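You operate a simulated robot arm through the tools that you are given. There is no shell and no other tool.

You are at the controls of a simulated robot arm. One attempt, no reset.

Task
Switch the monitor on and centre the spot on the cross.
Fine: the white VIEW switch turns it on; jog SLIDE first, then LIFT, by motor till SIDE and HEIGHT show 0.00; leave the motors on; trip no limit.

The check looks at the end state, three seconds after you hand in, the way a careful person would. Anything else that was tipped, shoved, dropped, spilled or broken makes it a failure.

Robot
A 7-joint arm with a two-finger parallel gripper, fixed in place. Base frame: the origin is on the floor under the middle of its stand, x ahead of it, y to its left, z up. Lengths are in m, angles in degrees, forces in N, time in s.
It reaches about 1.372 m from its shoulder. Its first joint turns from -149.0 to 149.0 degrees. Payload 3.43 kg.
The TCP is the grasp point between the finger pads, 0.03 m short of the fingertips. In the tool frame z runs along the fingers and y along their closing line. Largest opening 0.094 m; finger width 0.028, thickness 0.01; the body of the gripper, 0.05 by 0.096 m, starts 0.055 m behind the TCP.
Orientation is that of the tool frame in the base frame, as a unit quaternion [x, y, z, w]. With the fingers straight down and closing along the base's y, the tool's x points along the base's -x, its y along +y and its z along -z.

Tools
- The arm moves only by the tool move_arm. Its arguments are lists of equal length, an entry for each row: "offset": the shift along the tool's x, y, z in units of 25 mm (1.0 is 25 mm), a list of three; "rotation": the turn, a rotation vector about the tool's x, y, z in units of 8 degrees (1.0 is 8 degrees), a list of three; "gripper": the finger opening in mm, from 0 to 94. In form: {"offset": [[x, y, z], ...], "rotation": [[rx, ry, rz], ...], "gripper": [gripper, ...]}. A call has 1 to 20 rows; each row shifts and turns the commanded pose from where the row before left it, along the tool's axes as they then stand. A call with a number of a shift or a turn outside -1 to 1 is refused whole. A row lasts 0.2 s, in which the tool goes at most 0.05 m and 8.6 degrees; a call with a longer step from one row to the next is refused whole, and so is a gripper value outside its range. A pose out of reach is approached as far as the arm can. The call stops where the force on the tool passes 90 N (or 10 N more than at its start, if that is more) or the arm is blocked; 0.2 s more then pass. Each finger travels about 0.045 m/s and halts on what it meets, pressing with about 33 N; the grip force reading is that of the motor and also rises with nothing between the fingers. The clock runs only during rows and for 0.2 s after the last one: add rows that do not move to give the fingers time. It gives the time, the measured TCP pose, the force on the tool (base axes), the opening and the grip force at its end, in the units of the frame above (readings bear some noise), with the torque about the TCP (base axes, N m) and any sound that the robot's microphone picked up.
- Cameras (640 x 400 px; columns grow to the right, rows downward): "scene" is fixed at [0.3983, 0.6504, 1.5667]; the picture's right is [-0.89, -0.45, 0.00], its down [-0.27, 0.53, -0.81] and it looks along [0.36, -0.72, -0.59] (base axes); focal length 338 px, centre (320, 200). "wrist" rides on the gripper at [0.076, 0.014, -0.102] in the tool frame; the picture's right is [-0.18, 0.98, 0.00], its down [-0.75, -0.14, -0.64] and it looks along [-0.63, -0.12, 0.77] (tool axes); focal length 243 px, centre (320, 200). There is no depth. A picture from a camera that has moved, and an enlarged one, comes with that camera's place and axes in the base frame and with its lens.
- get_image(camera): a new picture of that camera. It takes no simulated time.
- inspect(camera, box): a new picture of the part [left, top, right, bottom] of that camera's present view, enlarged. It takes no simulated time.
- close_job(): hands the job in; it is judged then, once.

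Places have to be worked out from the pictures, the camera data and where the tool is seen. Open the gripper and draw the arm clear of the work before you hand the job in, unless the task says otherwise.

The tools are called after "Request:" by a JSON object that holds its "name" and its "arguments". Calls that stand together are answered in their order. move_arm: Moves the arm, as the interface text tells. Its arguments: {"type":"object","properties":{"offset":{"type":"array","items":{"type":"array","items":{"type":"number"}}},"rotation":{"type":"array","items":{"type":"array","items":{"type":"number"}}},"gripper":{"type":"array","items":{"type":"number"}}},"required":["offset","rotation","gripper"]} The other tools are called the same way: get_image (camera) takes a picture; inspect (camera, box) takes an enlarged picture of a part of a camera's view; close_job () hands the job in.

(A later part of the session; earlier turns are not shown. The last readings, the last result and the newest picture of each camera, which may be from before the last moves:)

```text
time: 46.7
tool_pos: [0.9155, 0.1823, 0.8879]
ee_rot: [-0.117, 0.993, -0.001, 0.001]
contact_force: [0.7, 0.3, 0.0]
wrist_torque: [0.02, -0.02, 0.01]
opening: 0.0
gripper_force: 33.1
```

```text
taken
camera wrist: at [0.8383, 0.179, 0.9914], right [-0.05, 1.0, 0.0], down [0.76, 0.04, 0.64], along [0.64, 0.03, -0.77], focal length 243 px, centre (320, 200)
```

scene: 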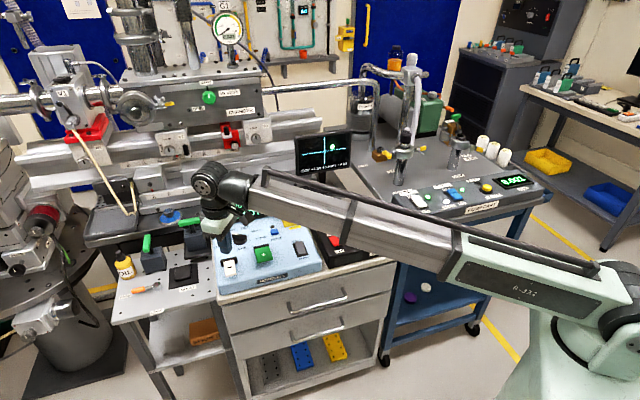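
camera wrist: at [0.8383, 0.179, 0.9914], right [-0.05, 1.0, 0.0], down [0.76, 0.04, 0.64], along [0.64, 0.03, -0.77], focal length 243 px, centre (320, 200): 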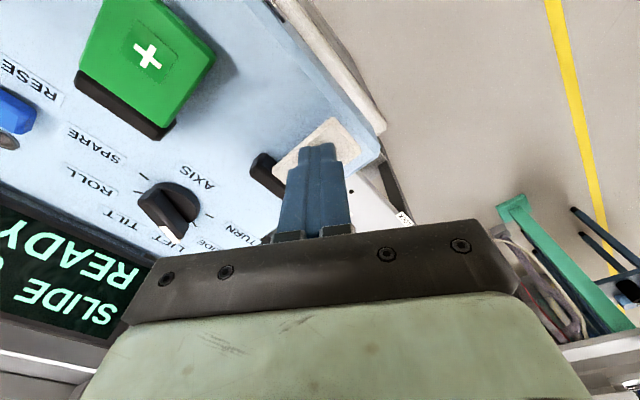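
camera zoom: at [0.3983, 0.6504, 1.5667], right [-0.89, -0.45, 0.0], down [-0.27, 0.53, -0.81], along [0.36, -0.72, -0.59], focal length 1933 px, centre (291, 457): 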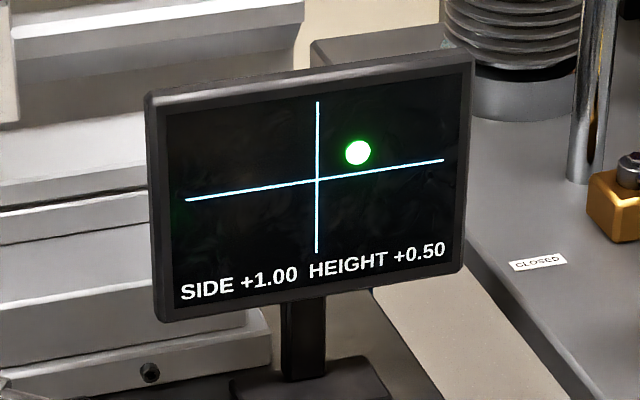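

The text remains +1.00 while the spot clearly moved. I'll rise 8 cm to read the console's SLIDE value with the wrist camera.

Request:
{"name": "move_arm", "arguments": {"offset": [[0, 0, -0.5], [0, 0, -0.9], [0, 0, -0.9], [0, 0, -0.7], [0, 0, -0.4], [0, 0, 0]], "rotation": [[0, 0, 0], [0, 0, 0], [0, 0, 0], [0, 0, 0], [0, 0, 0], [0, 0, 0]], "gripper": [0, 0, 0, 0, 0, 0]}}

Request:
{"name": "get_image", "arguments": {"camera": "wrist"}}

Request:
{"name": "inspect", "arguments": {"camera": "scene", "box": [285, 120, 365, 190]}}

Request:
{"name": "inspect", "arguments": {"camera": "scene", "box": [200, 170, 300, 240]}}

```text
time: 48.1
tool_pos: [0.9138, 0.1821, 0.9739]
ee_rot: [-0.117, 0.993, -0.001, -0.001]
contact_force: [-0.1, 1.1, 0.1]
wrist_torque: [0.01, -0.02, 0.0]
opening: 0.0
gripper_force: 32.8
```

```text
taken
camera wrist: at [0.8386, 0.1792, 1.0762], right [-0.05, 1.0, 0.0], down [0.77, 0.04, 0.64], along [0.64, 0.03, -0.77], focal length 243 px, centre (320, 200)
```

wrist: 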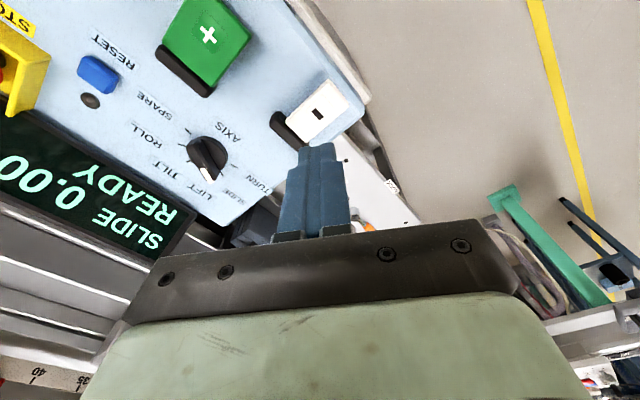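

```text
5.71 times, centred on (325, 155) of scene
camera zoom: at [0.3983, 0.6504, 1.5667], right [-0.89, -0.45, 0.0], down [-0.27, 0.53, -0.81], along [0.36, -0.72, -0.59], focal length 1933 px, centre (291, 457)
```

zoom: 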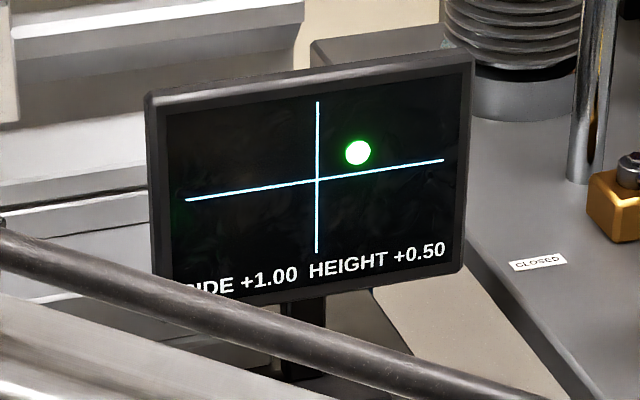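

```text
5.71 times, centred on (250, 205) of scene
camera zoom: at [0.3983, 0.6504, 1.5667], right [-0.89, -0.45, 0.0], down [-0.27, 0.53, -0.81], along [0.36, -0.72, -0.59], focal length 1933 px, centre (720, 171)
```

zoom: 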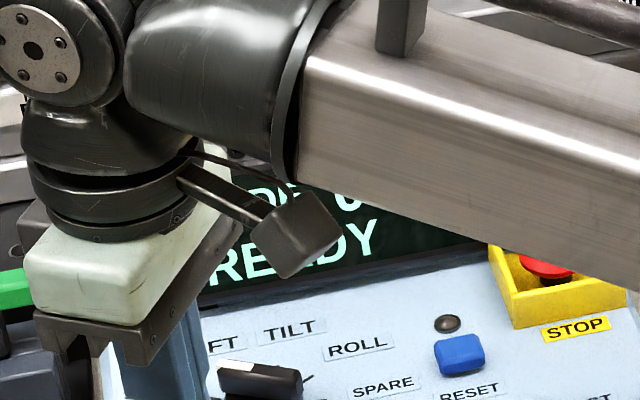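

I'll enlarge the console display in the wrist view to read the SLIDE value.

Request:
{"name": "inspect", "arguments": {"camera": "wrist", "box": [0, 100, 220, 270]}}

```text
2.35 times, centred on (110, 185) of wrist
camera zoom: at [0.8386, 0.1792, 1.0762], right [-0.05, 1.0, 0.0], down [0.77, 0.04, 0.64], along [0.64, 0.03, -0.77], focal length 571 px, centre (814, 235)
```

zoom: 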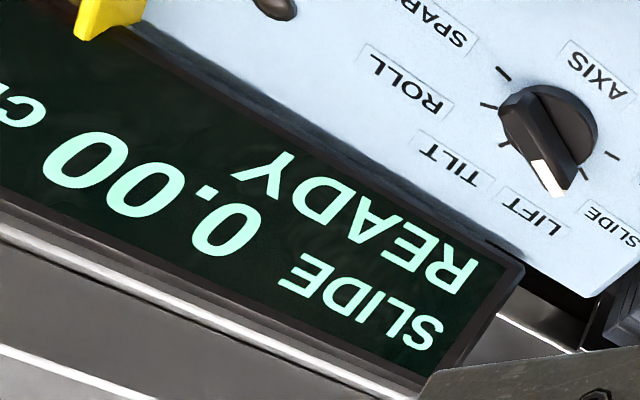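

Both readouts (SLIDE 0.00, SIDE +1.00) appear to update in coarse steps while the spot moves continuously, and − is moving it toward the centre. I'll go back down and hold − for about 2 s.

Request:
{"name": "move_arm", "arguments": {"offset": [[0, 0, 0.6], [0, 0, 1], [0, 0, 1], [0, 0, 0.7], [0, 0, 0.2], [0, 0, 0], [0, 0, 0.3], [0, 0, 0], [0, 0, 0], [0, 0, 0], [0, 0, 0], [0, 0, 0], [0, 0, 0], [0, 0, 0], [0, 0, 0], [0, 0, -0.3], [0, 0, 0]], "rotation": [[0, 0, 0], [0, 0, 0], [0, 0, 0], [0, 0, 0], [0, 0, 0], [0, 0, 0], [0, 0, 0], [0, 0, 0], [0, 0, 0], [0, 0, 0], [0, 0, 0], [0, 0, 0], [0, 0, 0], [0, 0, 0], [0, 0, 0], [0, 0, 0], [0, 0, 0]], "gripper": [0, 0, 0, 0, 0, 0, 0, 0, 0, 0, 0, 0, 0, 0, 0, 0, 0]}}

Request:
{"name": "inspect", "arguments": {"camera": "scene", "box": [285, 120, 365, 190]}}

Request:
{"name": "get_image", "arguments": {"camera": "wrist"}}

```text
time: 51.7
tool_pos: [0.9158, 0.1834, 0.8861]
ee_rot: [-0.117, 0.993, -0.001, 0.0]
contact_force: [0.8, -0.6, -0.3]
wrist_torque: [0.03, 0.01, 0.01]
opening: 0.0
gripper_force: 33.0
```

```text
5.71 times, centred on (325, 155) of scene
camera zoom: at [0.3983, 0.6504, 1.5667], right [-0.89, -0.45, 0.0], down [-0.27, 0.53, -0.81], along [0.36, -0.72, -0.59], focal length 1933 px, centre (291, 457)
```

zoom: 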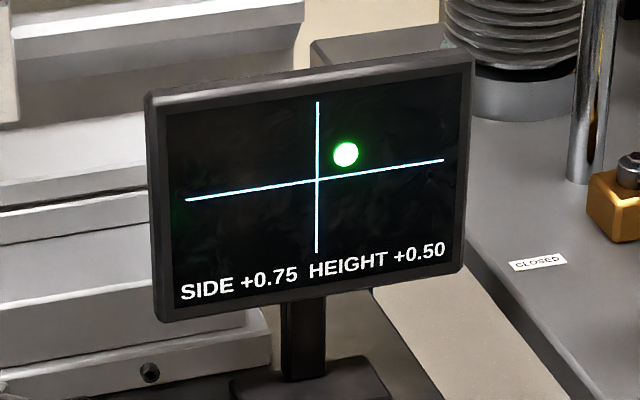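

```text
taken
camera wrist: at [0.8385, 0.1797, 0.9888], right [-0.05, 1.0, 0.0], down [0.77, 0.04, 0.64], along [0.64, 0.03, -0.77], focal length 243 px, centre (320, 200)
```

wrist: 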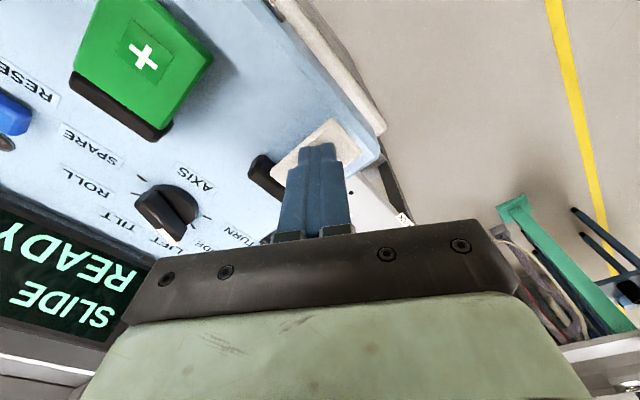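

The readouts step by 0.25: SIDE now shows +0.75 and the spot is 29 px right of the cross, moving about 6 px/s while − is held. I'll hold for another 3 s or so, then check.

Request:
{"name": "move_arm", "arguments": {"offset": [[0, 0, 0.3], [0, 0, 0], [0, 0, 0], [0, 0, 0], [0, 0, 0], [0, 0, 0], [0, 0, 0], [0, 0, 0], [0, 0, 0], [0, 0, 0], [0, 0, 0], [0, 0, 0], [0, 0, 0], [0, 0, 0], [0, 0, 0], [0, 0, -0.3], [0, 0, 0]], "rotation": [[0, 0, 0], [0, 0, 0], [0, 0, 0], [0, 0, 0], [0, 0, 0], [0, 0, 0], [0, 0, 0], [0, 0, 0], [0, 0, 0], [0, 0, 0], [0, 0, 0], [0, 0, 0], [0, 0, 0], [0, 0, 0], [0, 0, 0], [0, 0, 0], [0, 0, 0]], "gripper": [0, 0, 0, 0, 0, 0, 0, 0, 0, 0, 0, 0, 0, 0, 0, 0, 0]}}

Request:
{"name": "inspect", "arguments": {"camera": "scene", "box": [285, 120, 365, 190]}}

Request:
{"name": "get_image", "arguments": {"camera": "wrist"}}

```text
time: 55.3
tool_pos: [0.9137, 0.1837, 0.8851]
ee_rot: [-0.117, 0.993, -0.001, 0.0]
contact_force: [-0.3, -0.2, -0.7]
wrist_torque: [-0.03, -0.02, 0.01]
opening: 0.0
gripper_force: 32.4
```

```text
5.71 times, centred on (325, 155) of scene
camera zoom: at [0.3983, 0.6504, 1.5667], right [-0.89, -0.45, 0.0], down [-0.27, 0.53, -0.81], along [0.36, -0.72, -0.59], focal length 1933 px, centre (291, 457)
```

zoom: 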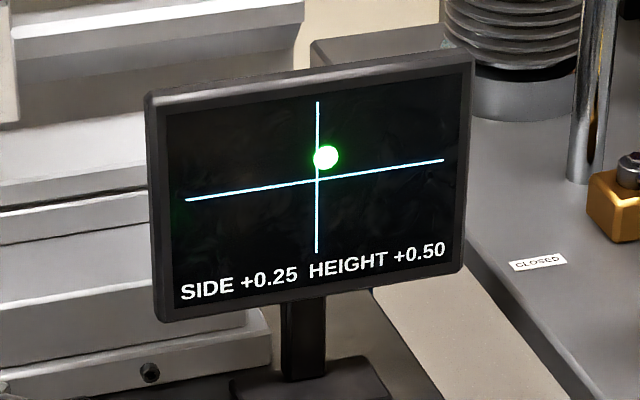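

```text
taken
camera wrist: at [0.8383, 0.1797, 0.9889], right [-0.05, 1.0, 0.0], down [0.77, 0.04, 0.64], along [0.64, 0.03, -0.77], focal length 243 px, centre (320, 200)
```

wrist: 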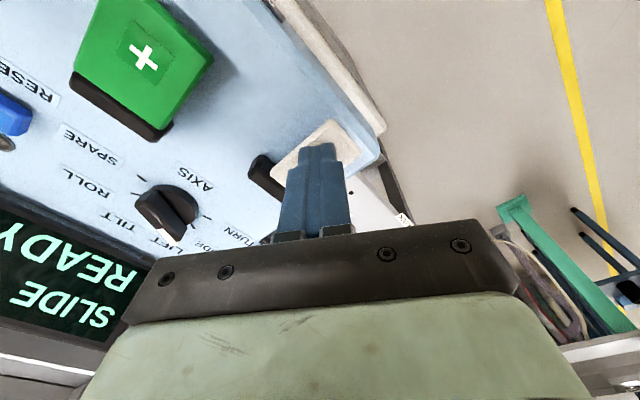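

SIDE now shows +0.25. I'll zoom in tightly to measure the remaining offset.

Request:
{"name": "inspect", "arguments": {"camera": "scene", "box": [305, 130, 337, 150]}}

```text
16.00 times, centred on (321, 140) of scene
camera zoom: at [0.3983, 0.6504, 1.5667], right [-0.89, -0.45, 0.0], down [-0.27, 0.53, -0.81], along [0.36, -0.72, -0.59], focal length 5413 px, centre (304, 1160)
```

zoom: 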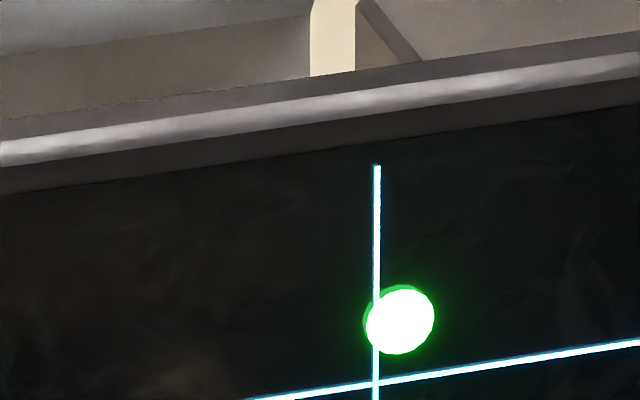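

The spot is about 24 px (at 16×) right of the vertical line, at roughly 3.7 px per held row, so about 6.5 rows are needed. I'll do 5 rows first, then re-measure.

Request:
{"name": "move_arm", "arguments": {"offset": [[0, 0, 0.3], [0, 0, 0], [0, 0, 0], [0, 0, 0], [0, 0, 0], [0, 0, -0.3], [0, 0, 0]], "rotation": [[0, 0, 0], [0, 0, 0], [0, 0, 0], [0, 0, 0], [0, 0, 0], [0, 0, 0], [0, 0, 0]], "gripper": [0, 0, 0, 0, 0, 0, 0]}}

Request:
{"name": "inspect", "arguments": {"camera": "scene", "box": [305, 130, 337, 150]}}

Request:
{"name": "inspect", "arguments": {"camera": "scene", "box": [285, 120, 365, 190]}}

```text
time: 56.9
tool_pos: [0.9147, 0.1815, 0.8877]
ee_rot: [-0.117, 0.993, -0.001, -0.001]
contact_force: [1.2, 0.8, -0.4]
wrist_torque: [-0.03, 0.0, 0.0]
opening: 0.0
gripper_force: 33.1
```

```text
16.00 times, centred on (321, 140) of scene
camera zoom: at [0.3983, 0.6504, 1.5667], right [-0.89, -0.45, 0.0], down [-0.27, 0.53, -0.81], along [0.36, -0.72, -0.59], focal length 5413 px, centre (304, 1160)
```

zoom: 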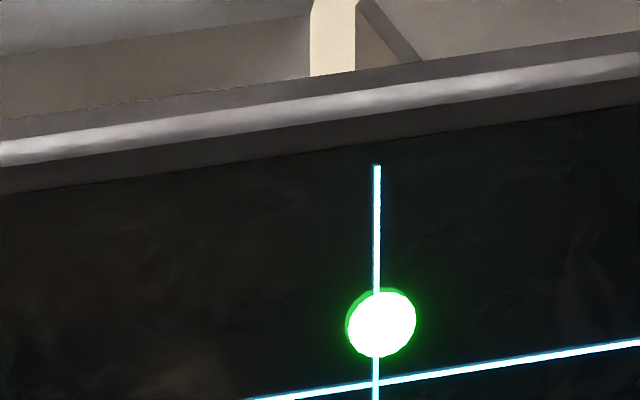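

```text
5.71 times, centred on (325, 155) of scene
camera zoom: at [0.3983, 0.6504, 1.5667], right [-0.89, -0.45, 0.0], down [-0.27, 0.53, -0.81], along [0.36, -0.72, -0.59], focal length 1933 px, centre (291, 457)
```

zoom: 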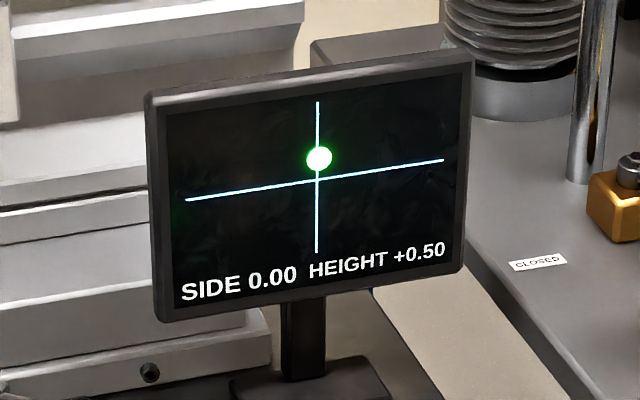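

SIDE now shows 0.00, and the spot is only about 5 px (0.04) right of the line. One short tap should centre it.

Request:
{"name": "move_arm", "arguments": {"offset": [[0, 0, 0.3], [0, 0, -0.3], [0, 0, 0]], "rotation": [[0, 0, 0], [0, 0, 0], [0, 0, 0]], "gripper": [0, 0, 0]}}

Request:
{"name": "inspect", "arguments": {"camera": "scene", "box": [305, 130, 337, 150]}}

Request:
{"name": "inspect", "arguments": {"camera": "scene", "box": [285, 120, 365, 190]}}

```text
time: 57.7
tool_pos: [0.9129, 0.1823, 0.886]
ee_rot: [-0.118, 0.993, -0.001, 0.0]
contact_force: [0.0, 0.2, 0.5]
wrist_torque: [0.0, 0.02, -0.02]
opening: 0.0002
gripper_force: 32.7
```

```text
16.00 times, centred on (321, 140) of scene
camera zoom: at [0.3983, 0.6504, 1.5667], right [-0.89, -0.45, 0.0], down [-0.27, 0.53, -0.81], along [0.36, -0.72, -0.59], focal length 5413 px, centre (304, 1160)
```

zoom: 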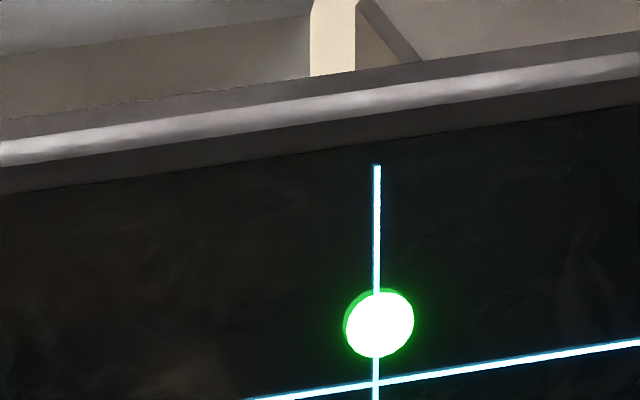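

```text
5.71 times, centred on (325, 155) of scene
camera zoom: at [0.3983, 0.6504, 1.5667], right [-0.89, -0.45, 0.0], down [-0.27, 0.53, -0.81], along [0.36, -0.72, -0.59], focal length 1933 px, centre (291, 457)
```

zoom: 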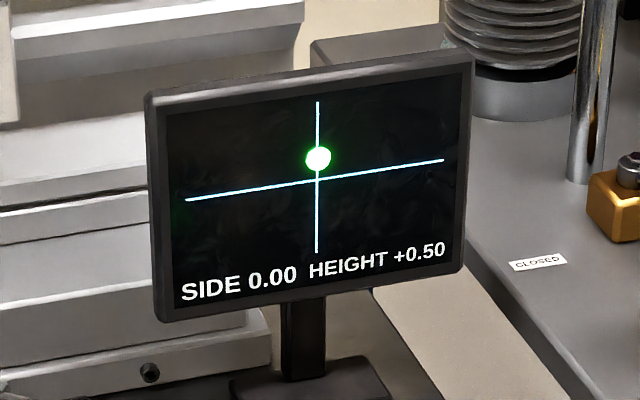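

About 2.5 px (0.02) remains and a tap moves it by about that much, so one more tap.

Request:
{"name": "move_arm", "arguments": {"offset": [[0, 0, 0.3], [0, 0, -0.3], [0, 0, 0]], "rotation": [[0, 0, 0], [0, 0, 0], [0, 0, 0]], "gripper": [0, 0, 0]}}

Request:
{"name": "inspect", "arguments": {"camera": "scene", "box": [305, 130, 337, 150]}}

Request:
{"name": "inspect", "arguments": {"camera": "scene", "box": [285, 120, 365, 190]}}

```text
time: 58.5
tool_pos: [0.9151, 0.184, 0.8876]
ee_rot: [-0.117, 0.993, -0.001, 0.0]
contact_force: [-0.5, -0.4, 0.1]
wrist_torque: [0.01, 0.04, -0.03]
opening: 0.0
gripper_force: 32.8
```

```text
16.00 times, centred on (321, 140) of scene
camera zoom: at [0.3983, 0.6504, 1.5667], right [-0.89, -0.45, 0.0], down [-0.27, 0.53, -0.81], along [0.36, -0.72, -0.59], focal length 5413 px, centre (304, 1160)
```

zoom: 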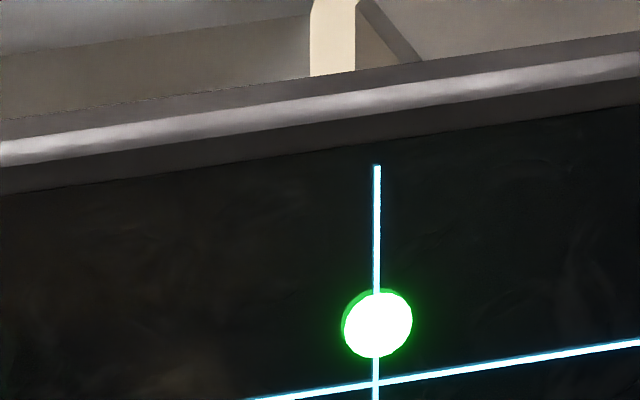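

```text
5.71 times, centred on (325, 155) of scene
camera zoom: at [0.3983, 0.6504, 1.5667], right [-0.89, -0.45, 0.0], down [-0.27, 0.53, -0.81], along [0.36, -0.72, -0.59], focal length 1933 px, centre (291, 457)
```

zoom: 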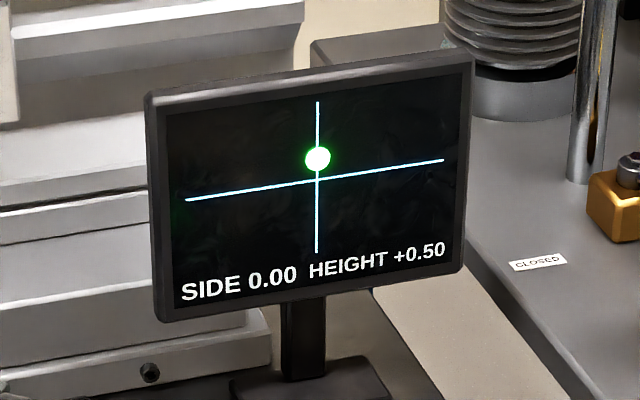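

SIDE is centred. Next is LIFT: I'll rise, return over the knob (0.981, 0.060) and open the fingers.

Request:
{"name": "move_arm", "arguments": {"offset": [[0, 0, -0.5], [0, 0, -1], [0, 0, -1], [0, 0, -1], [0, 0, -0.9], [-0.2, -0.7, 0], [-0.25, -0.9, 0], [-0.25, -0.9, 0], [-0.25, -0.9, 0], [-0.25, -0.9, 0], [-0.26, -1.0, 0], [0, 0, 0]], "rotation": [[0, 0, 0], [0, 0, 0], [0, 0, 0], [0, 0, 0], [0, 0, 0], [0, 0, 0], [0, 0, 0], [0, 0, 0], [0, 0, 0], [0, 0, 0], [0, 0, 0], [0, 0, 0]], "gripper": [0, 0, 0, 0, 0, 32, 32, 32, 32, 32, 32, 32]}}

Request:
{"name": "get_image", "arguments": {"camera": "wrist"}}

Request:
{"name": "inspect", "arguments": {"camera": "wrist", "box": [240, 50, 400, 170]}}

Request:
{"name": "inspect", "arguments": {"camera": "scene", "box": [205, 180, 305, 270]}}

```text
time: 61.1
tool_pos: [0.981, 0.0623, 0.9969]
ee_rot: [-0.118, 0.993, -0.001, 0.001]
contact_force: [-0.2, -0.6, 0.1]
wrist_torque: [0.01, 0.0, 0.02]
opening: 0.032
gripper_force: 0.1
```

```text
taken
camera wrist: at [0.904, 0.0585, 1.0991], right [-0.05, 1.0, 0.0], down [0.76, 0.04, 0.64], along [0.64, 0.03, -0.77], focal length 243 px, centre (320, 200)
```

wrist: 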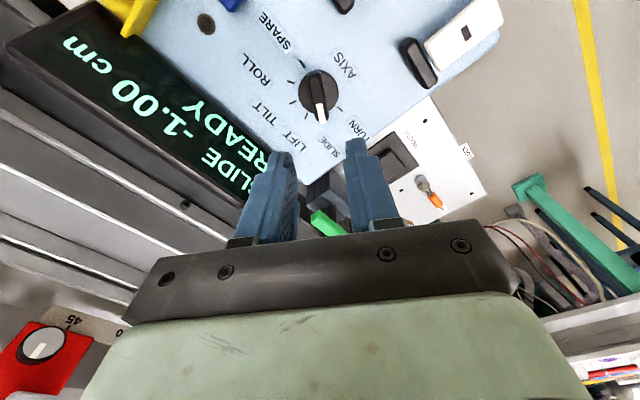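

```text
3.33 times, centred on (320, 110) of wrist
camera zoom: at [0.904, 0.0585, 1.0991], right [-0.05, 1.0, 0.0], down [0.76, 0.04, 0.64], along [0.64, 0.03, -0.77], focal length 809 px, centre (320, 500)
```

zoom: 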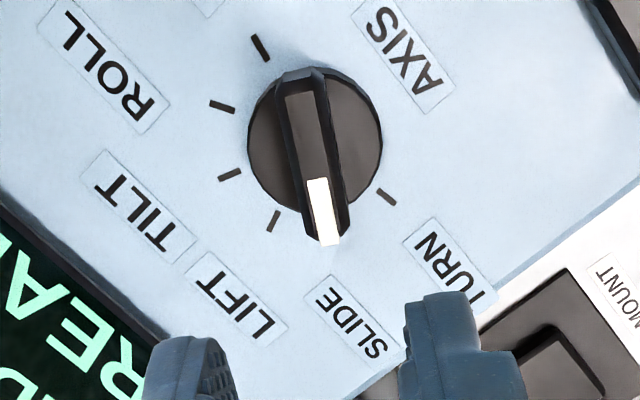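

```text
4.44 times, centred on (255, 225) of scene
camera zoom: at [0.3983, 0.6504, 1.5667], right [-0.89, -0.45, 0.0], down [-0.27, 0.53, -0.81], along [0.36, -0.72, -0.59], focal length 1504 px, centre (609, 89)
```

zoom: 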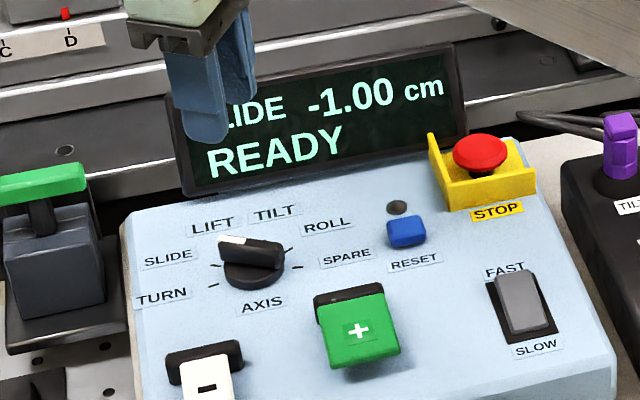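

SLIDE reads −1.00 cm, READY, and the knob is still at SLIDE. I'm lowering around the bar, closing snugly, and turning +39° about tool z (clockwise from above) to LIFT.

Request:
{"name": "move_arm", "arguments": {"offset": [[0, -0.04, 0.5], [0, 0, 1], [0, 0, 1], [0, 0, 1], [0, 0, 0.8], [0, 0, 0.45], [0, 0, 0.2], [0, 0, 0], [0, 0, 0], [0, 0, 0], [0, 0, 0]], "rotation": [[0, 0, 0], [0, 0, 0], [0, 0, 0], [0, 0, 0], [0, 0, 0], [0, 0, 0], [0, 0, 0], [0, 0, 0], [0, 0, 0], [0, 0, 0], [0, 0, 0]], "gripper": [32, 32, 32, 32, 32, 32, 32, 17, 17, 17, 17]}}

Request:
{"name": "get_image", "arguments": {"camera": "wrist"}}

```text
time: 63.5
tool_pos: [0.9796, 0.0606, 0.8739]
ee_rot: [-0.117, 0.993, 0.0, 0.002]
contact_force: [0.4, -0.8, 0.4]
wrist_torque: [-0.03, 0.01, 0.0]
opening: 0.017
gripper_force: 0.0
```

```text
taken
camera wrist: at [0.9049, 0.0576, 0.9755], right [-0.05, 1.0, 0.0], down [0.76, 0.04, 0.64], along [0.64, 0.03, -0.77], focal length 243 px, centre (320, 200)
```

wrist: 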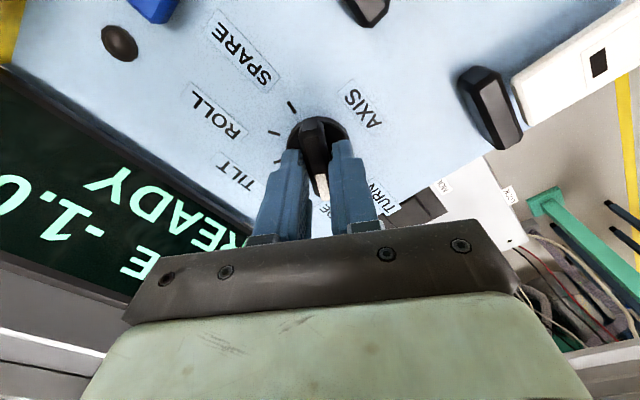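

The fingers straddle the bar with no side force. I'm turning to LIFT now.

Request:
{"name": "move_arm", "arguments": {"offset": [[0, 0, 0], [0, 0, 0], [0, 0, 0], [0, 0, 0], [0, 0, 0], [0, 0, 0], [0, 0, 0]], "rotation": [[0, 0, 0.6], [0, 0, 1], [0, 0, 1], [0, 0, 1], [0, 0, 0.9], [0, 0, 0.5], [0, 0, 0]], "gripper": [17, 17, 17, 17, 17, 17, 17]}}

Request:
{"name": "get_image", "arguments": {"camera": "wrist"}}

Request:
{"name": "inspect", "arguments": {"camera": "scene", "box": [205, 180, 305, 270]}}

```text
time: 65.1
tool_pos: [0.9803, 0.0622, 0.8728]
ee_rot: [0.23, 0.973, 0.0, 0.001]
contact_force: [0.0, -1.7, -0.2]
wrist_torque: [-0.06, -0.03, 0.03]
opening: 0.0176
gripper_force: 0.5
```

```text
taken
camera wrist: at [0.9203, 0.1086, 0.9755], right [0.6, 0.8, 0.0], down [0.61, -0.46, 0.64], along [0.51, -0.39, -0.77], focal length 243 px, centre (320, 200)
```

wrist: 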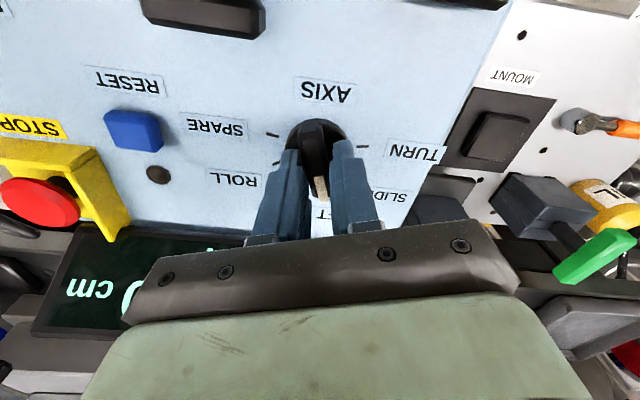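

```text
4.44 times, centred on (255, 225) of scene
camera zoom: at [0.3983, 0.6504, 1.5667], right [-0.89, -0.45, 0.0], down [-0.27, 0.53, -0.81], along [0.36, -0.72, -0.59], focal length 1504 px, centre (609, 89)
```

zoom: 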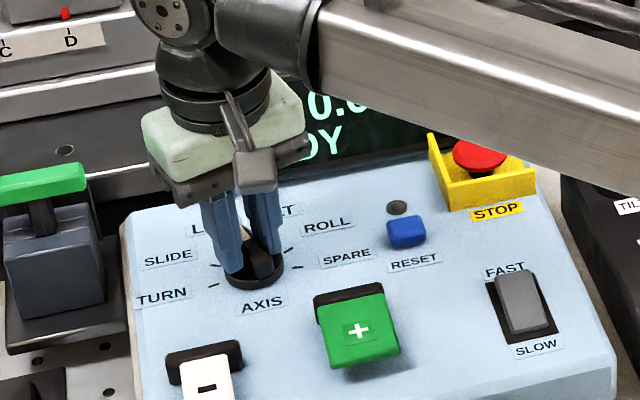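

The pointer should now be at −26.6°, which is LIFT; the display shows "0.0… cm". I'll open, rise, and verify.

Request:
{"name": "move_arm", "arguments": {"offset": [[0, 0, 0], [0, 0, 0], [0, 0, -0.4], [0, 0, -0.8], [0, 0, -1], [0, 0, -1], [0, 0, -1], [0, 0, -0.8], [0, 0, 0]], "rotation": [[0, 0, 0], [0, 0, 0], [0, 0, 0], [0, 0, 0], [0, 0, 0], [0, 0, 0], [0, 0, 0], [0, 0, 0], [0, 0, 0]], "gripper": [32, 32, 32, 32, 32, 32, 32, 32, 32]}}

Request:
{"name": "get_image", "arguments": {"camera": "wrist"}}

Request:
{"name": "inspect", "arguments": {"camera": "scene", "box": [205, 180, 305, 270]}}

```text
time: 67.1
tool_pos: [0.9804, 0.061, 0.9985]
ee_rot: [0.23, 0.973, 0.0, 0.001]
contact_force: [-0.4, 0.7, -0.8]
wrist_torque: [0.0, 0.0, -0.02]
opening: 0.0318
gripper_force: 0.0
```

```text
taken
camera wrist: at [0.92, 0.1088, 1.1008], right [0.6, 0.8, 0.0], down [0.61, -0.46, 0.64], along [0.51, -0.39, -0.77], focal length 243 px, centre (320, 200)
```

wrist: 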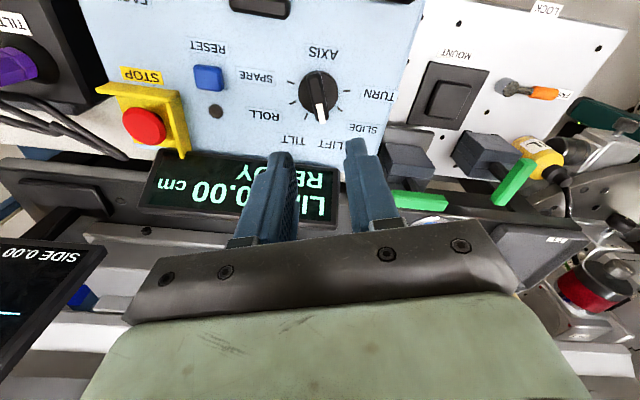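

```text
4.44 times, centred on (255, 225) of scene
camera zoom: at [0.3983, 0.6504, 1.5667], right [-0.89, -0.45, 0.0], down [-0.27, 0.53, -0.81], along [0.36, -0.72, -0.59], focal length 1504 px, centre (609, 89)
```

zoom: 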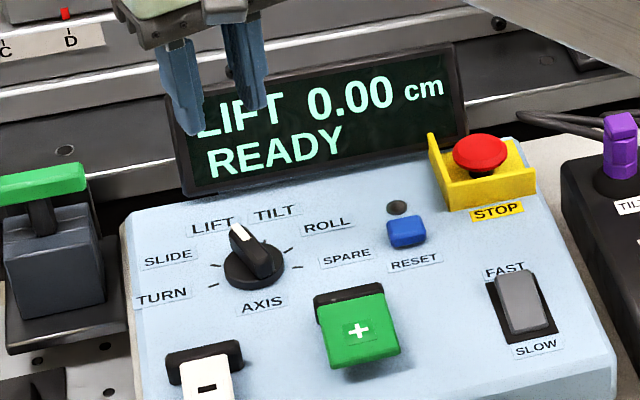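

The display shows LIFT 0.00 cm, READY. I'll close the fingers, move above the − key and down to just above contact (TCP z ≈ 0.888).

Request:
{"name": "move_arm", "arguments": {"offset": [[0.4, 0.28, 0], [0.8, 0.56, 0], [0.8, 0.56, 0], [0.8, 0.56, 0], [0.8, 0.56, 0], [0.8, 0.56, 0], [0.13, 0.08, 0.6], [0, 0, 1], [0, 0, 1], [0, 0, 0.9], [0, 0, 0.5], [0, 0, 0.4], [0, 0, 0]], "rotation": [[0, 0, 0], [0, 0, 0], [0, 0, 0], [0, 0, 0], [0, 0, 0], [0, 0, 0], [0, 0, 0], [0, 0, 0], [0, 0, 0], [0, 0, 0], [0, 0, 0], [0, 0, 0], [0, 0, 0]], "gripper": [0, 0, 0, 0, 0, 0, 0, 0, 0, 0, 0, 0, 0]}}

Request:
{"name": "get_image", "arguments": {"camera": "wrist"}}

Request:
{"name": "get_image", "arguments": {"camera": "scene"}}

Request:
{"name": "inspect", "arguments": {"camera": "scene", "box": [285, 120, 365, 190]}}

```text
time: 69.9
tool_pos: [0.9142, 0.1831, 0.8875]
ee_rot: [0.23, 0.973, -0.001, 0.001]
contact_force: [0.8, -0.2, 1.1]
wrist_torque: [0.01, 0.02, -0.04]
opening: 0.0
gripper_force: 32.9
```

```text
taken
camera wrist: at [0.8539, 0.2294, 0.9901], right [0.6, 0.8, 0.0], down [0.61, -0.46, 0.64], along [0.51, -0.39, -0.77], focal length 243 px, centre (320, 200)
```

wrist: 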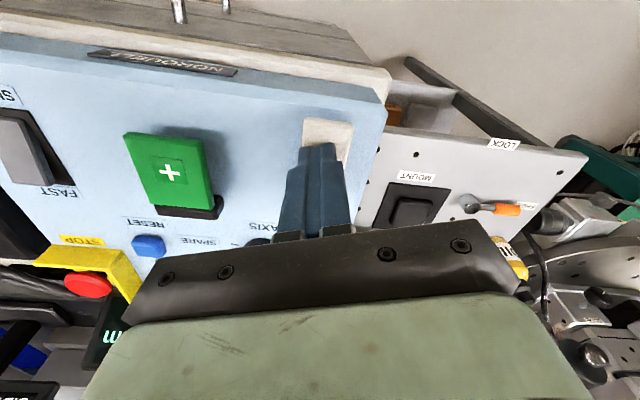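

```text
taken
```

scene: 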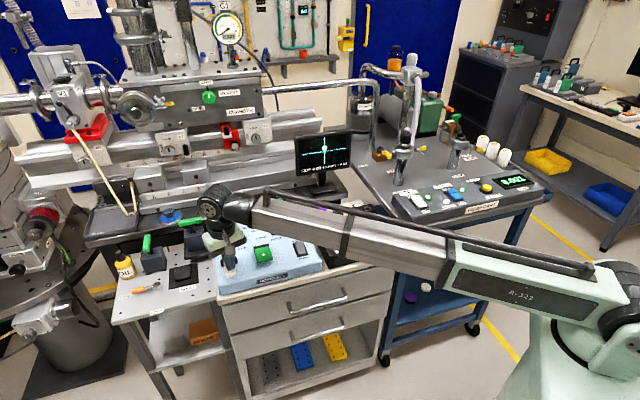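

```text
5.71 times, centred on (325, 155) of scene
camera zoom: at [0.3983, 0.6504, 1.5667], right [-0.89, -0.45, 0.0], down [-0.27, 0.53, -0.81], along [0.36, -0.72, -0.59], focal length 1933 px, centre (291, 457)
```

zoom: 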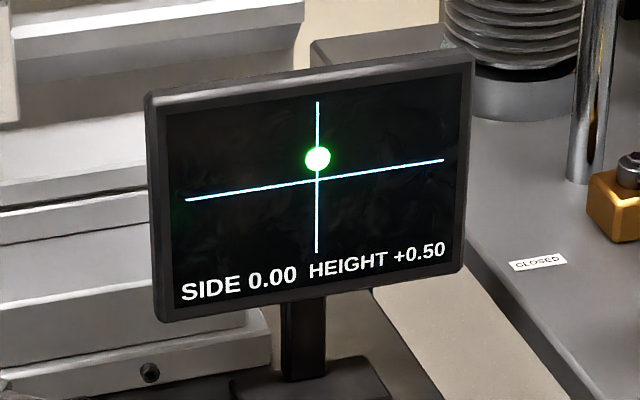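

Hovering on the − key; the monitor shows SIDE 0.00, HEIGHT +0.50. I'll give a short 0.6 s press to check direction and rate on LIFT.

Request:
{"name": "move_arm", "arguments": {"offset": [[0, 0, 0.36], [0, 0, 0], [0, 0, 0], [0, 0, -0.36], [0, 0, 0]], "rotation": [[0, 0, 0], [0, 0, 0], [0, 0, 0], [0, 0, 0], [0, 0, 0]], "gripper": [0, 0, 0, 0, 0]}}

Request:
{"name": "inspect", "arguments": {"camera": "scene", "box": [285, 120, 365, 190]}}

Request:
{"name": "inspect", "arguments": {"camera": "scene", "box": [305, 130, 337, 150]}}

```text
time: 71.1
tool_pos: [0.9137, 0.1826, 0.8883]
ee_rot: [0.229, 0.974, 0.0, 0.001]
contact_force: [-0.4, -0.6, 0.4]
wrist_torque: [-0.03, -0.01, 0.01]
opening: 0.0002
gripper_force: 32.7
```

```text
5.71 times, centred on (325, 155) of scene
camera zoom: at [0.3983, 0.6504, 1.5667], right [-0.89, -0.45, 0.0], down [-0.27, 0.53, -0.81], along [0.36, -0.72, -0.59], focal length 1933 px, centre (291, 457)
```

zoom: 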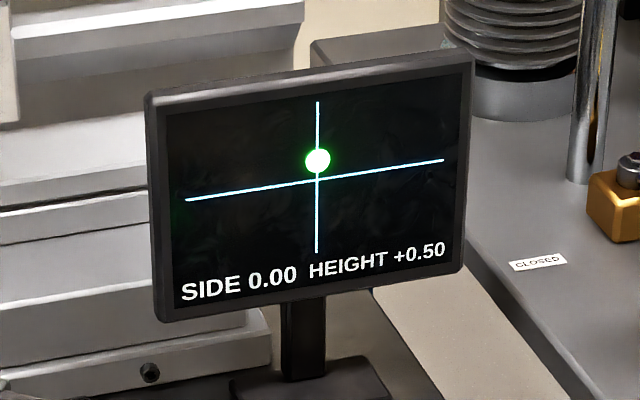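

```text
16.00 times, centred on (321, 140) of scene
camera zoom: at [0.3983, 0.6504, 1.5667], right [-0.89, -0.45, 0.0], down [-0.27, 0.53, -0.81], along [0.36, -0.72, -0.59], focal length 5413 px, centre (304, 1160)
```

zoom: 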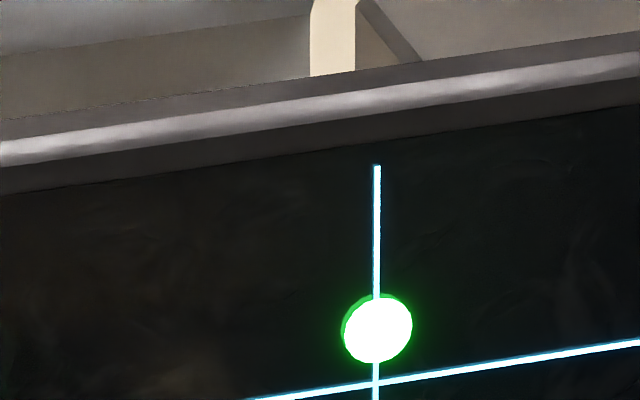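

− moves the spot down, toward the cross. About 53 px (at 16×) remain at roughly 1.7 to 2 px per row, so I'll hold for about 3.2 s.

Request:
{"name": "move_arm", "arguments": {"offset": [[0, 0, 0.36], [0, 0, 0], [0, 0, 0], [0, 0, 0], [0, 0, 0], [0, 0, 0], [0, 0, 0], [0, 0, 0], [0, 0, 0], [0, 0, 0], [0, 0, 0], [0, 0, 0], [0, 0, 0], [0, 0, 0], [0, 0, 0], [0, 0, 0], [0, 0, -0.36], [0, 0, 0]], "rotation": [[0, 0, 0], [0, 0, 0], [0, 0, 0], [0, 0, 0], [0, 0, 0], [0, 0, 0], [0, 0, 0], [0, 0, 0], [0, 0, 0], [0, 0, 0], [0, 0, 0], [0, 0, 0], [0, 0, 0], [0, 0, 0], [0, 0, 0], [0, 0, 0], [0, 0, 0], [0, 0, 0]], "gripper": [0, 0, 0, 0, 0, 0, 0, 0, 0, 0, 0, 0, 0, 0, 0, 0, 0, 0]}}

Request:
{"name": "inspect", "arguments": {"camera": "scene", "box": [285, 120, 365, 190]}}

Request:
{"name": "inspect", "arguments": {"camera": "scene", "box": [305, 140, 337, 160]}}

Request:
{"name": "get_image", "arguments": {"camera": "wrist"}}

```text
time: 74.9
tool_pos: [0.9142, 0.1824, 0.8872]
ee_rot: [0.229, 0.974, 0.0, 0.0]
contact_force: [0.0, 0.6, -0.7]
wrist_torque: [0.02, 0.01, 0.01]
opening: 0.0001
gripper_force: 33.1
```

```text
5.71 times, centred on (325, 155) of scene
camera zoom: at [0.3983, 0.6504, 1.5667], right [-0.89, -0.45, 0.0], down [-0.27, 0.53, -0.81], along [0.36, -0.72, -0.59], focal length 1933 px, centre (291, 457)
```

zoom: 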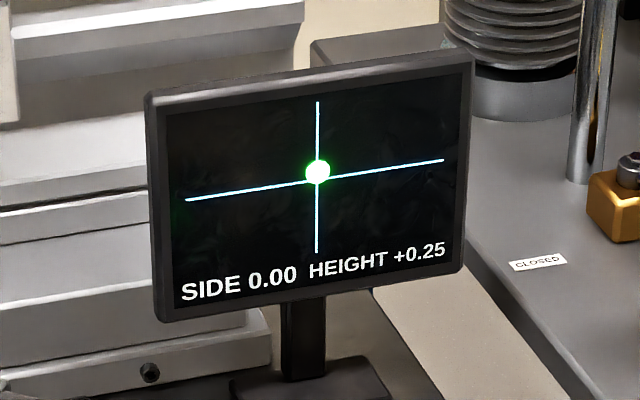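

```text
16.00 times, centred on (321, 150) of scene
camera zoom: at [0.3983, 0.6504, 1.5667], right [-0.89, -0.45, 0.0], down [-0.27, 0.53, -0.81], along [0.36, -0.72, -0.59], focal length 5413 px, centre (304, 1000)
```

zoom: 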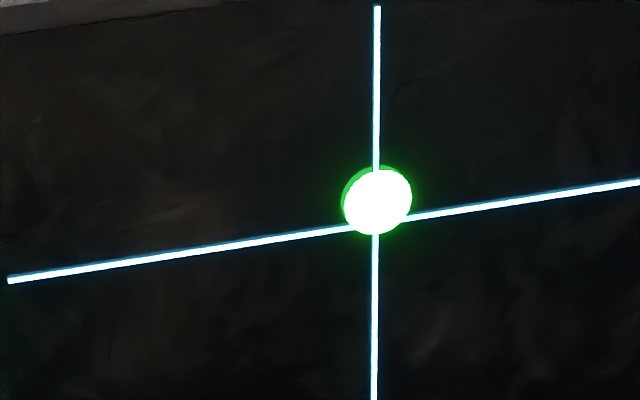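

```text
taken
camera wrist: at [0.8542, 0.2297, 0.9897], right [0.6, 0.8, 0.0], down [0.61, -0.46, 0.64], along [0.51, -0.39, -0.77], focal length 243 px, centre (320, 200)
```

wrist: 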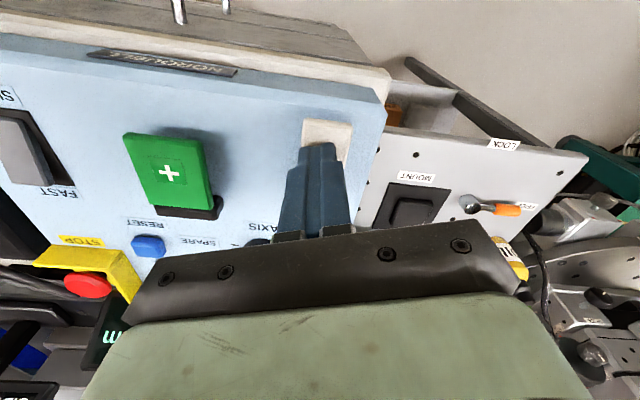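

HEIGHT is +0.25 and about 21 px remain at 2.1 px per row, roughly 10 rows. I'll do 8 rows and re-measure.

Request:
{"name": "move_arm", "arguments": {"offset": [[0, 0, 0.36], [0, 0, 0], [0, 0, 0], [0, 0, 0], [0, 0, 0], [0, 0, 0], [0, 0, 0], [0, 0, 0], [0, 0, -0.36], [0, 0, 0]], "rotation": [[0, 0, 0], [0, 0, 0], [0, 0, 0], [0, 0, 0], [0, 0, 0], [0, 0, 0], [0, 0, 0], [0, 0, 0], [0, 0, 0], [0, 0, 0]], "gripper": [0, 0, 0, 0, 0, 0, 0, 0, 0, 0]}}

Request:
{"name": "inspect", "arguments": {"camera": "scene", "box": [285, 120, 365, 190]}}

Request:
{"name": "inspect", "arguments": {"camera": "scene", "box": [305, 140, 337, 160]}}

```text
time: 77.1
tool_pos: [0.9153, 0.1826, 0.8869]
ee_rot: [0.23, 0.973, -0.001, 0.001]
contact_force: [0.3, 0.2, -0.2]
wrist_torque: [0.03, -0.02, 0.01]
opening: 0.0
gripper_force: 33.0
```

```text
5.71 times, centred on (325, 155) of scene
camera zoom: at [0.3983, 0.6504, 1.5667], right [-0.89, -0.45, 0.0], down [-0.27, 0.53, -0.81], along [0.36, -0.72, -0.59], focal length 1933 px, centre (291, 457)
```

zoom: 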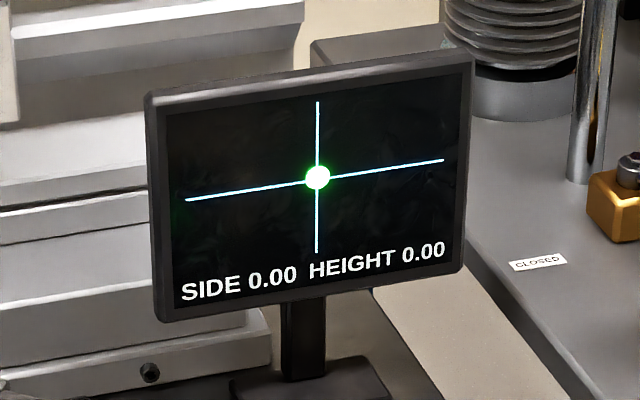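

```text
16.00 times, centred on (321, 150) of scene
camera zoom: at [0.3983, 0.6504, 1.5667], right [-0.89, -0.45, 0.0], down [-0.27, 0.53, -0.81], along [0.36, -0.72, -0.59], focal length 5413 px, centre (304, 1000)
```

zoom: 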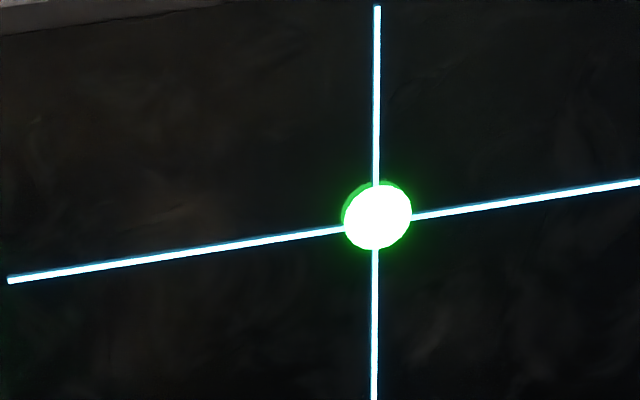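

Both read 0.00 now. The spot is still about 7 px (0.05) above the horizontal line, so a 3-row press should finish it.

Request:
{"name": "move_arm", "arguments": {"offset": [[0, 0, 0.36], [0, 0, 0], [0, 0, 0], [0, 0, -0.36], [0, 0, 0]], "rotation": [[0, 0, 0], [0, 0, 0], [0, 0, 0], [0, 0, 0], [0, 0, 0]], "gripper": [0, 0, 0, 0, 0]}}

Request:
{"name": "inspect", "arguments": {"camera": "scene", "box": [285, 120, 365, 190]}}

Request:
{"name": "inspect", "arguments": {"camera": "scene", "box": [305, 140, 337, 160]}}

```text
time: 78.3
tool_pos: [0.9156, 0.1834, 0.8878]
ee_rot: [0.229, 0.973, 0.0, 0.001]
contact_force: [-0.3, 0.1, -0.1]
wrist_torque: [0.0, -0.03, -0.01]
opening: 0.0
gripper_force: 32.7
```

```text
5.71 times, centred on (325, 155) of scene
camera zoom: at [0.3983, 0.6504, 1.5667], right [-0.89, -0.45, 0.0], down [-0.27, 0.53, -0.81], along [0.36, -0.72, -0.59], focal length 1933 px, centre (291, 457)
```

zoom: 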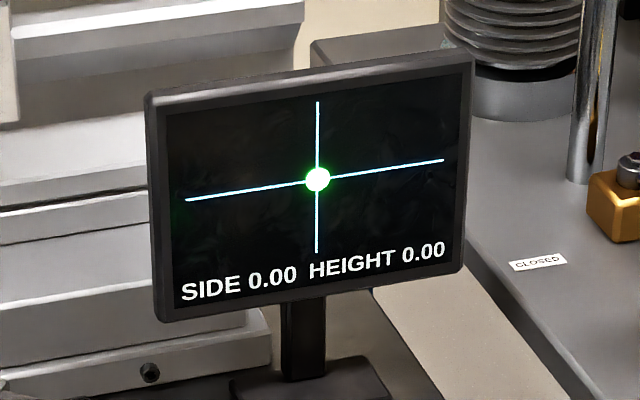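

```text
16.00 times, centred on (321, 150) of scene
camera zoom: at [0.3983, 0.6504, 1.5667], right [-0.89, -0.45, 0.0], down [-0.27, 0.53, -0.81], along [0.36, -0.72, -0.59], focal length 5413 px, centre (304, 1000)
```

zoom: 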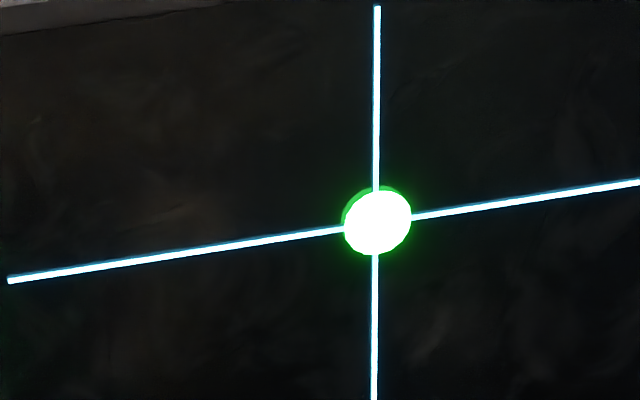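

The spot is centred on the cross, with SIDE 0.00 and HEIGHT 0.00. I'll rise straight up off the key, open the gripper, and verify the display, lamps and monitor.

Request:
{"name": "move_arm", "arguments": {"offset": [[0, 0, -0.5], [0, 0, -1], [0, 0, -1], [0, 0, -1], [0, 0, -1], [0, 0, -1], [0, 0, -1], [0, 0, -0.8], [0, 0, 0], [0, 0, 0]], "rotation": [[0, 0, 0], [0, 0, 0], [0, 0, 0], [0, 0, 0], [0, 0, 0], [0, 0, 0], [0, 0, 0], [0, 0, 0], [0, 0, 0], [0, 0, 0]], "gripper": [0, 0, 0, 0, 0, 30, 60, 80, 80, 80]}}

Request:
{"name": "get_image", "arguments": {"camera": "scene"}}

Request:
{"name": "get_image", "arguments": {"camera": "wrist"}}

```text
time: 80.5
tool_pos: [0.9148, 0.1836, 1.07]
ee_rot: [0.229, 0.973, 0.0, 0.001]
contact_force: [-0.2, -0.2, -0.1]
wrist_torque: [-0.01, -0.01, -0.01]
opening: 0.0798
gripper_force: 0.0
```

```text
taken
```

scene: 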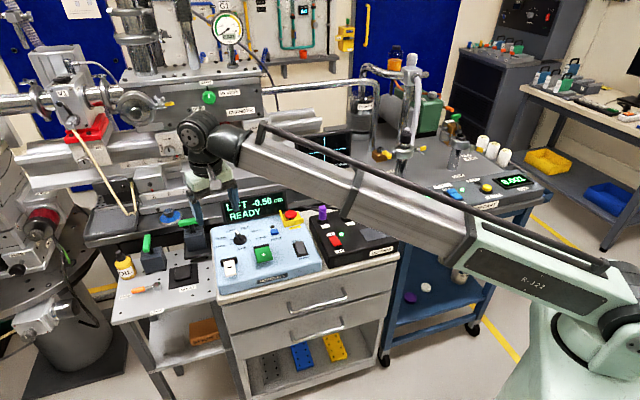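

```text
taken
camera wrist: at [0.8542, 0.2307, 1.1726], right [0.6, 0.8, 0.0], down [0.61, -0.46, 0.64], along [0.51, -0.39, -0.77], focal length 243 px, centre (320, 200)
```

wrist: 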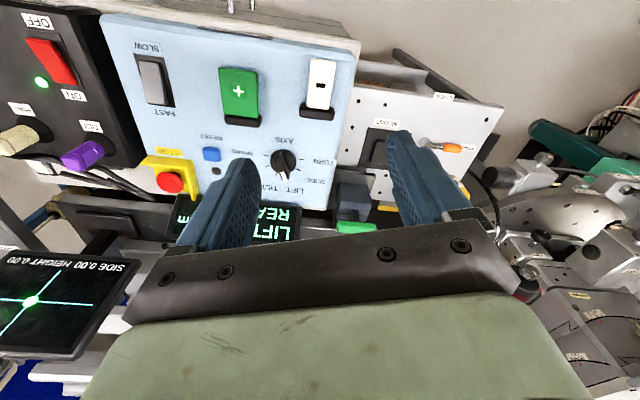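

The display shows LIFT −0.50 cm, READY; the MOTORS lamp is on and the monitor reads 0.00 / 0.00. I'll back the arm off a further 12 cm toward the operator side and make a final check.

Request:
{"name": "move_arm", "arguments": {"offset": [[0.4, 0.2, 0], [0.8, 0.4, 0], [0.8, 0.4, 0], [0.8, 0.4, 0], [0.8, 0.4, 0], [0.8, 0.4, 0], [0.4, 0.2, 0], [0, 0, 0], [0, 0, 0], [0, 0, 0]], "rotation": [[0, 0, 0], [0, 0, 0], [0, 0, 0], [0, 0, 0], [0, 0, 0], [0, 0, 0], [0, 0, 0], [0, 0, 0], [0, 0, 0], [0, 0, 0]], "gripper": [80, 80, 80, 80, 80, 80, 80, 80, 80, 80]}}

Request:
{"name": "get_image", "arguments": {"camera": "scene"}}

Request:
{"name": "inspect", "arguments": {"camera": "scene", "box": [200, 120, 400, 270]}}

Request:
{"name": "get_image", "arguments": {"camera": "wrist"}}

```text
time: 82.7
tool_pos: [0.8338, 0.2894, 1.0702]
ee_rot: [0.229, 0.974, 0.0, 0.001]
contact_force: [0.5, -0.1, -0.9]
wrist_torque: [-0.01, -0.01, 0.01]
opening: 0.0803
gripper_force: 0.0
```

```text
taken
```

scene: 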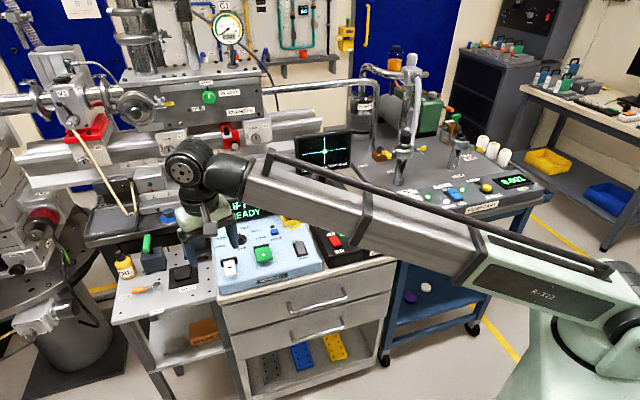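

```text
2.67 times, centred on (300, 195) of scene
camera zoom: at [0.3983, 0.6504, 1.5667], right [-0.89, -0.45, 0.0], down [-0.27, 0.53, -0.81], along [0.36, -0.72, -0.59], focal length 902 px, centre (373, 213)
```

zoom: 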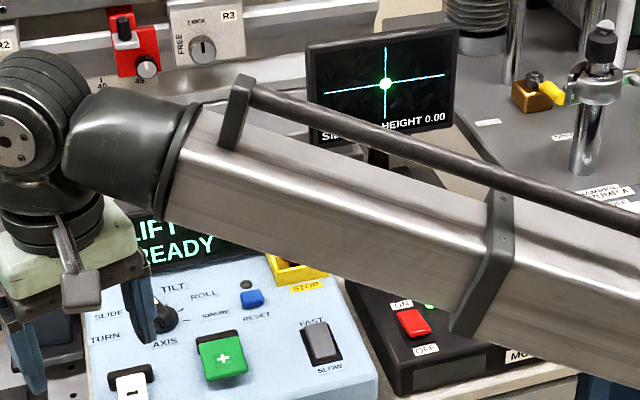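

```text
taken
camera wrist: at [0.7736, 0.3377, 1.1726], right [0.6, 0.8, 0.0], down [0.61, -0.46, 0.64], along [0.51, -0.39, -0.77], focal length 243 px, centre (320, 200)
```

wrist: 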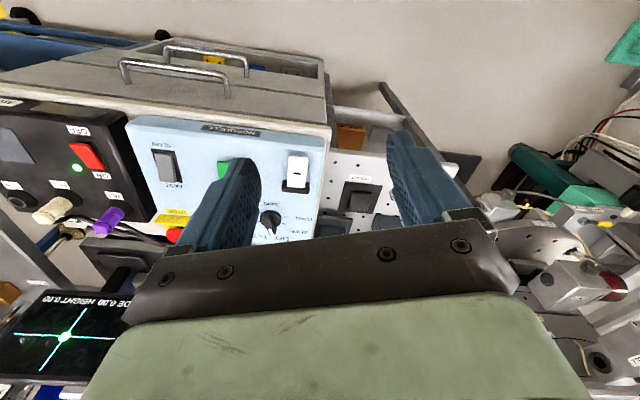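

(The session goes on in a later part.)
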